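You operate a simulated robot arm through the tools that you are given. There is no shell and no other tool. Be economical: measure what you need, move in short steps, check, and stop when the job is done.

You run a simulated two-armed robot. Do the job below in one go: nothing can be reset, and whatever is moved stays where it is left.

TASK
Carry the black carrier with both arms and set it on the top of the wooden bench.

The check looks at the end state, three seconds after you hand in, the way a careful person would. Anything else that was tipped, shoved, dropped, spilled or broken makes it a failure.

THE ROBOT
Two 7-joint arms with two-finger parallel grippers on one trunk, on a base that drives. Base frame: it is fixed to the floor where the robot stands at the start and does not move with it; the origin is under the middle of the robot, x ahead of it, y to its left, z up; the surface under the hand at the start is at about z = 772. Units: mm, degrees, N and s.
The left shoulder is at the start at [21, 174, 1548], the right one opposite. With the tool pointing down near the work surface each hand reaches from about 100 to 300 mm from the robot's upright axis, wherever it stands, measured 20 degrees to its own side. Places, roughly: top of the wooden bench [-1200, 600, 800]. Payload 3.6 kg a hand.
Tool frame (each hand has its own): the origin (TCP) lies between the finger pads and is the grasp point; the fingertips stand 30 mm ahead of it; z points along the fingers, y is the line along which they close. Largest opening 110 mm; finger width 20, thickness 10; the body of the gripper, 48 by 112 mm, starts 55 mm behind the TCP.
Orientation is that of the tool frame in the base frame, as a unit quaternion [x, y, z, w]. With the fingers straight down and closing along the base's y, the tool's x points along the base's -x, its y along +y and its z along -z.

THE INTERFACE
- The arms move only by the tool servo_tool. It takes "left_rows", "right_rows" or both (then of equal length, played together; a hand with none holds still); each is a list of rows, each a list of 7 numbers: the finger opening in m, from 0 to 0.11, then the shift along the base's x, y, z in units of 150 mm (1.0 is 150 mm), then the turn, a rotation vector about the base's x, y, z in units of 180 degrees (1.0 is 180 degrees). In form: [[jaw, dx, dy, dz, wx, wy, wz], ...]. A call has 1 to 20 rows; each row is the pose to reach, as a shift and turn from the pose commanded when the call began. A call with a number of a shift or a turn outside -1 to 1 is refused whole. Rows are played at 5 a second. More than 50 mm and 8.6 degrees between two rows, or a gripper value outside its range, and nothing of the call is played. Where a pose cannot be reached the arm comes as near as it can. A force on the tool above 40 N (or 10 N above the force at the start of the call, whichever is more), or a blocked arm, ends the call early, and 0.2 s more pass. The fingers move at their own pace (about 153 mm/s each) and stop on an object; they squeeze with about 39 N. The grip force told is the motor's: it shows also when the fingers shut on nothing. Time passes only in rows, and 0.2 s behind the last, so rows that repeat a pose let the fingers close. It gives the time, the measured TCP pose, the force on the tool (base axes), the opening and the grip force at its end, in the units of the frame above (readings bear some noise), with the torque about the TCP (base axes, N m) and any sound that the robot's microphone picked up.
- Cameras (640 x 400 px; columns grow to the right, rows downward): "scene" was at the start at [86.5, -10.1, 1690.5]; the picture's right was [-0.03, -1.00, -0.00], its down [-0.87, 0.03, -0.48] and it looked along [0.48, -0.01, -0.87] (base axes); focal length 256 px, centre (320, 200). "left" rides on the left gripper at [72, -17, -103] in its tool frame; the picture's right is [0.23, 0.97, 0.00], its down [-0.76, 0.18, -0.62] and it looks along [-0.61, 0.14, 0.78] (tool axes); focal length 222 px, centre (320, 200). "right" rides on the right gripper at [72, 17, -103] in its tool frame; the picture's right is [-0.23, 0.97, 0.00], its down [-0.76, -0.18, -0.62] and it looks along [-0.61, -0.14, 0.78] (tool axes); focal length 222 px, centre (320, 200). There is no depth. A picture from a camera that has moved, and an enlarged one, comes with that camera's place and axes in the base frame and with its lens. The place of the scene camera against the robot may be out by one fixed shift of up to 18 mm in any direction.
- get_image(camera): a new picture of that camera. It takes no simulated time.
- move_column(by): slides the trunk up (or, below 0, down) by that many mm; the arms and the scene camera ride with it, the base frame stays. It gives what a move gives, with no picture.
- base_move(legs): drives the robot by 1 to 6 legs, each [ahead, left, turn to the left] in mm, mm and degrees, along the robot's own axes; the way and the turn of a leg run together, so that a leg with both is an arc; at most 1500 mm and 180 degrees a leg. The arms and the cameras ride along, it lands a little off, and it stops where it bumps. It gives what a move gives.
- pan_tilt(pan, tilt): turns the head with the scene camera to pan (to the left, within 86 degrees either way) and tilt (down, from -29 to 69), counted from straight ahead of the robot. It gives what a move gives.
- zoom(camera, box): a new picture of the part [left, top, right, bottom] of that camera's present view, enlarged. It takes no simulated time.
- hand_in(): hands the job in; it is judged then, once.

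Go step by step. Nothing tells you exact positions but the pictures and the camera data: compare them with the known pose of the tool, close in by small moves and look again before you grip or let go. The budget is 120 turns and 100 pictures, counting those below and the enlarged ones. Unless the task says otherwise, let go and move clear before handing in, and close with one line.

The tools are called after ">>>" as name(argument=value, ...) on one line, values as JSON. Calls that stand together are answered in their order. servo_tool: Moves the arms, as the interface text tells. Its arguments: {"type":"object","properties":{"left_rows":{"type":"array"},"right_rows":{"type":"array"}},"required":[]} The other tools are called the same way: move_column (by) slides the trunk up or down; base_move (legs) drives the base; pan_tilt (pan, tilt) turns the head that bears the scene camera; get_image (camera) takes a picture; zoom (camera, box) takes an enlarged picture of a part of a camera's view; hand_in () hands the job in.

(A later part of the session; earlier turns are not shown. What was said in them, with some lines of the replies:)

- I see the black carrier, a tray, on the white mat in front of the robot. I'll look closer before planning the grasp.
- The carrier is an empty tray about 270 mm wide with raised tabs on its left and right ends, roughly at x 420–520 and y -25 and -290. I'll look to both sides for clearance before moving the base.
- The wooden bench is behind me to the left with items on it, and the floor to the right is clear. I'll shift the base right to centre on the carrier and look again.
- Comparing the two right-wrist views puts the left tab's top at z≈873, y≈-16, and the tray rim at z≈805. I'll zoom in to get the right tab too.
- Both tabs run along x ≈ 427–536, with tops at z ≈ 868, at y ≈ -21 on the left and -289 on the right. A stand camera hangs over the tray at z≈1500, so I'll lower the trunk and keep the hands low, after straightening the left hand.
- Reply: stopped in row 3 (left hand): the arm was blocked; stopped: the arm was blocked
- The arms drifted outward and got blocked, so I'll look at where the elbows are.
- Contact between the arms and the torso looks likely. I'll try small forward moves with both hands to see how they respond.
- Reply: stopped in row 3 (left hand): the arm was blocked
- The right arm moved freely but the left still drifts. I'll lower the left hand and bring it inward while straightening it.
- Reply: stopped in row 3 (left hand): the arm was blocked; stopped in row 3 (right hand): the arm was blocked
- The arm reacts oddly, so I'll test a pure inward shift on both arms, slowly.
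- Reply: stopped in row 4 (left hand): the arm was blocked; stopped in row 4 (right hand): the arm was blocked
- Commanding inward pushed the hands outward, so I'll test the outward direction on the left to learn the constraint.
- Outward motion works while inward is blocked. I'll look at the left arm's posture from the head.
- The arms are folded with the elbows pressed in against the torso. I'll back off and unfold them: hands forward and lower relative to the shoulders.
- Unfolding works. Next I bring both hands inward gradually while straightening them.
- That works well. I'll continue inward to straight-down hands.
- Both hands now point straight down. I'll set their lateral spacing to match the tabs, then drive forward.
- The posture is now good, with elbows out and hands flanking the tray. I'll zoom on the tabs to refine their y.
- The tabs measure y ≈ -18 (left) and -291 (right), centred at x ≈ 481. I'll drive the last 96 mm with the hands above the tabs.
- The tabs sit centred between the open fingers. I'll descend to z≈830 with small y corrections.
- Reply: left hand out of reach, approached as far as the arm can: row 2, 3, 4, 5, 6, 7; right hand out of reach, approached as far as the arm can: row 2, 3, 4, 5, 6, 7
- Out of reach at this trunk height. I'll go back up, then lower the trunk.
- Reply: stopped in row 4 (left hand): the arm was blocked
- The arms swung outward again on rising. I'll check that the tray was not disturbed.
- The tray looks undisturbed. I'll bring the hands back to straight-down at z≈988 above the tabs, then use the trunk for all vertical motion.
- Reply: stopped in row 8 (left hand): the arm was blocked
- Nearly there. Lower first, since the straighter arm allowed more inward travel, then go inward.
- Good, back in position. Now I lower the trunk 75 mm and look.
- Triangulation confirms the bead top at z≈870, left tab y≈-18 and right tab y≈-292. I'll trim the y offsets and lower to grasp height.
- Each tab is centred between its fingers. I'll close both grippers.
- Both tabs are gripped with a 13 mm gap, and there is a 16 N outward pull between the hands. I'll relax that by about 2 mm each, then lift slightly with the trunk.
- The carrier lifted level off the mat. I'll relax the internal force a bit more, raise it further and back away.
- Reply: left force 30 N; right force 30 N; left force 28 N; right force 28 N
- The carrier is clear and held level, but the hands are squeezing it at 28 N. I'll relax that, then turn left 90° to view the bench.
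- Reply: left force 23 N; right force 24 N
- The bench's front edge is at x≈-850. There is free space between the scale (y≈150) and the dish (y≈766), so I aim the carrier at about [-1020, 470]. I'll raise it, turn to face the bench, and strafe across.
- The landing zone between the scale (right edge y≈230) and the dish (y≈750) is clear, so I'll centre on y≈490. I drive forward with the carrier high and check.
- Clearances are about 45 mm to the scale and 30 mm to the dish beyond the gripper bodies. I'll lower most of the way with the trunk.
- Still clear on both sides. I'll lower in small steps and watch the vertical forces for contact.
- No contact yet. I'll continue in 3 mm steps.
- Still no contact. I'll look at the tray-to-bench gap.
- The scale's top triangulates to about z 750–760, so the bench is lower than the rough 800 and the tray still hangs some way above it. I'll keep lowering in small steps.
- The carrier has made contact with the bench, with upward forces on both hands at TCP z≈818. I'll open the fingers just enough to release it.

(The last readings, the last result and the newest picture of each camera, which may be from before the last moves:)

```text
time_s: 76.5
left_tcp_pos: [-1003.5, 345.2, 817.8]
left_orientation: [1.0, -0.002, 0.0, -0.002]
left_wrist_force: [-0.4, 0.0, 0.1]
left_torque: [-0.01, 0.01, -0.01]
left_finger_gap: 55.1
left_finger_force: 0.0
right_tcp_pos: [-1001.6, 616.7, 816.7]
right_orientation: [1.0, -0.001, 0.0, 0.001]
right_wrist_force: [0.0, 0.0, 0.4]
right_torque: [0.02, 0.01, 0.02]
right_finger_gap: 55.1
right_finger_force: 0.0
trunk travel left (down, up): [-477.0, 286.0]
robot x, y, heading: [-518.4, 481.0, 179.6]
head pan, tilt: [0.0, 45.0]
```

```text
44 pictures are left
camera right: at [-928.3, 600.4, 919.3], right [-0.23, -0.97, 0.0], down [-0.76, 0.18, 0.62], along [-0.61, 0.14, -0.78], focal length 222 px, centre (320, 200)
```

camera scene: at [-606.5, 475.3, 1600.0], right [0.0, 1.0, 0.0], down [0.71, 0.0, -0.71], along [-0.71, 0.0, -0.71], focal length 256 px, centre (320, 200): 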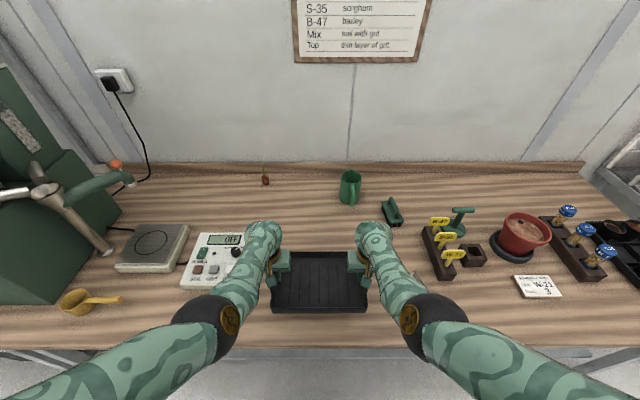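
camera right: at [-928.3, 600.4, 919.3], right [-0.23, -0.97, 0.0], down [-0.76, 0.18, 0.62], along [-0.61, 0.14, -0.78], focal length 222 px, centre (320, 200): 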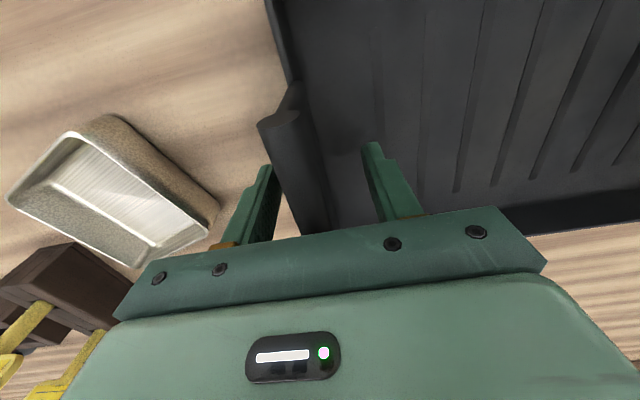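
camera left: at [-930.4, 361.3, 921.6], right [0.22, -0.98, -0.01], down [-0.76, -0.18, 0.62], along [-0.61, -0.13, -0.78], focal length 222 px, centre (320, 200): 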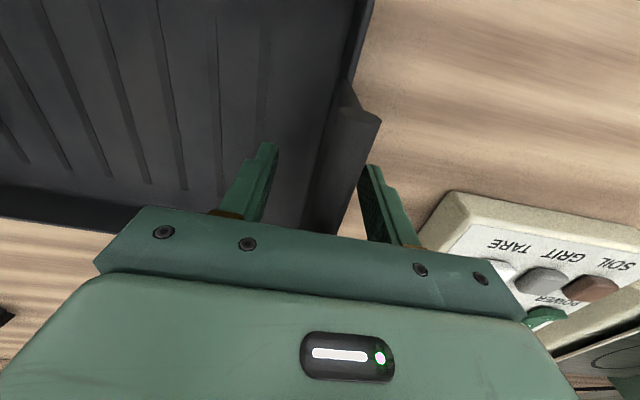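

Released, with the tray stable and the fingers clear on both sides of the tabs. I'll raise the trunk straight up and back away.

>>> move_column(by=160)

>>> base_move(legs=[[-250, 0, 0]])

>>> get_image(camera="scene")

```text
time_s: 78.4
left_tcp_pos: [-1002.7, 344.8, 978.1]
left_orientation: [1.0, -0.003, 0.0, -0.002]
left_wrist_force: [-0.5, 0.3, 1.6]
left_torque: [0.0, -0.02, -0.01]
left_finger_gap: 55.1
left_finger_force: 0.1
right_tcp_pos: [-1001.2, 617.6, 976.1]
right_orientation: [1.0, -0.002, 0.001, 0.0]
right_wrist_force: [-0.7, -0.2, 0.2]
right_torque: [-0.01, 0.01, 0.0]
right_finger_gap: 54.9
right_finger_force: 0.0
trunk travel left (down, up): [-637.0, 126.0]
robot x, y, heading: [-519.9, 479.3, 179.6]
head pan, tilt: [0.0, 45.0]
```

```text
time_s: 80.2
left_tcp_pos: [-750.9, 345.5, 978.7]
left_orientation: [1.0, -0.004, 0.0, -0.003]
left_wrist_force: [-0.9, 0.0, -0.4]
left_torque: [-0.02, -0.01, 0.0]
left_finger_gap: 55.3
left_finger_force: 0.1
right_tcp_pos: [-748.5, 616.5, 975.5]
right_orientation: [1.0, -0.002, 0.001, 0.001]
right_wrist_force: [0.1, 0.3, 0.3]
right_torque: [-0.02, -0.02, 0.02]
right_finger_gap: 55.2
right_finger_force: 0.1
trunk travel left (down, up): [-637.0, 126.0]
robot x, y, heading: [-266.9, 480.8, 179.8]
head pan, tilt: [0.0, 45.0]
```

```text
43 pictures are left
camera scene: at [-349.1, 474.5, 1687.1], right [0.0, 1.0, 0.0], down [0.71, 0.0, -0.71], along [-0.71, 0.0, -0.71], focal length 256 px, centre (320, 200)
```

scene: 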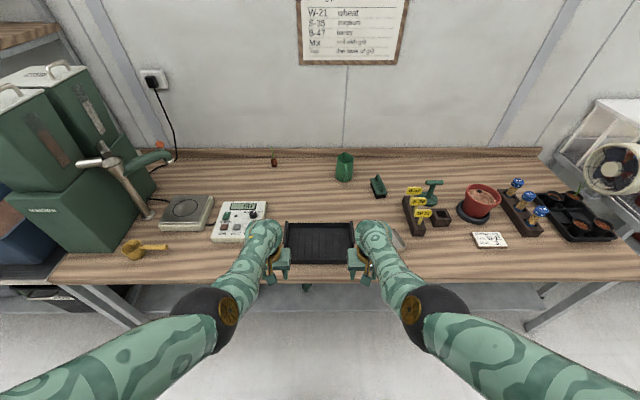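

The carrier sits flat and fully on the bench top, everything else is where it was, and both hands are clear, so I hand in.

>>> hand_in()

```text
The job is handed in.
```

I carried the black carrier over with both arms and set it flat on the wooden bench, released it and backed clear; nothing else looked disturbed in the final picture.
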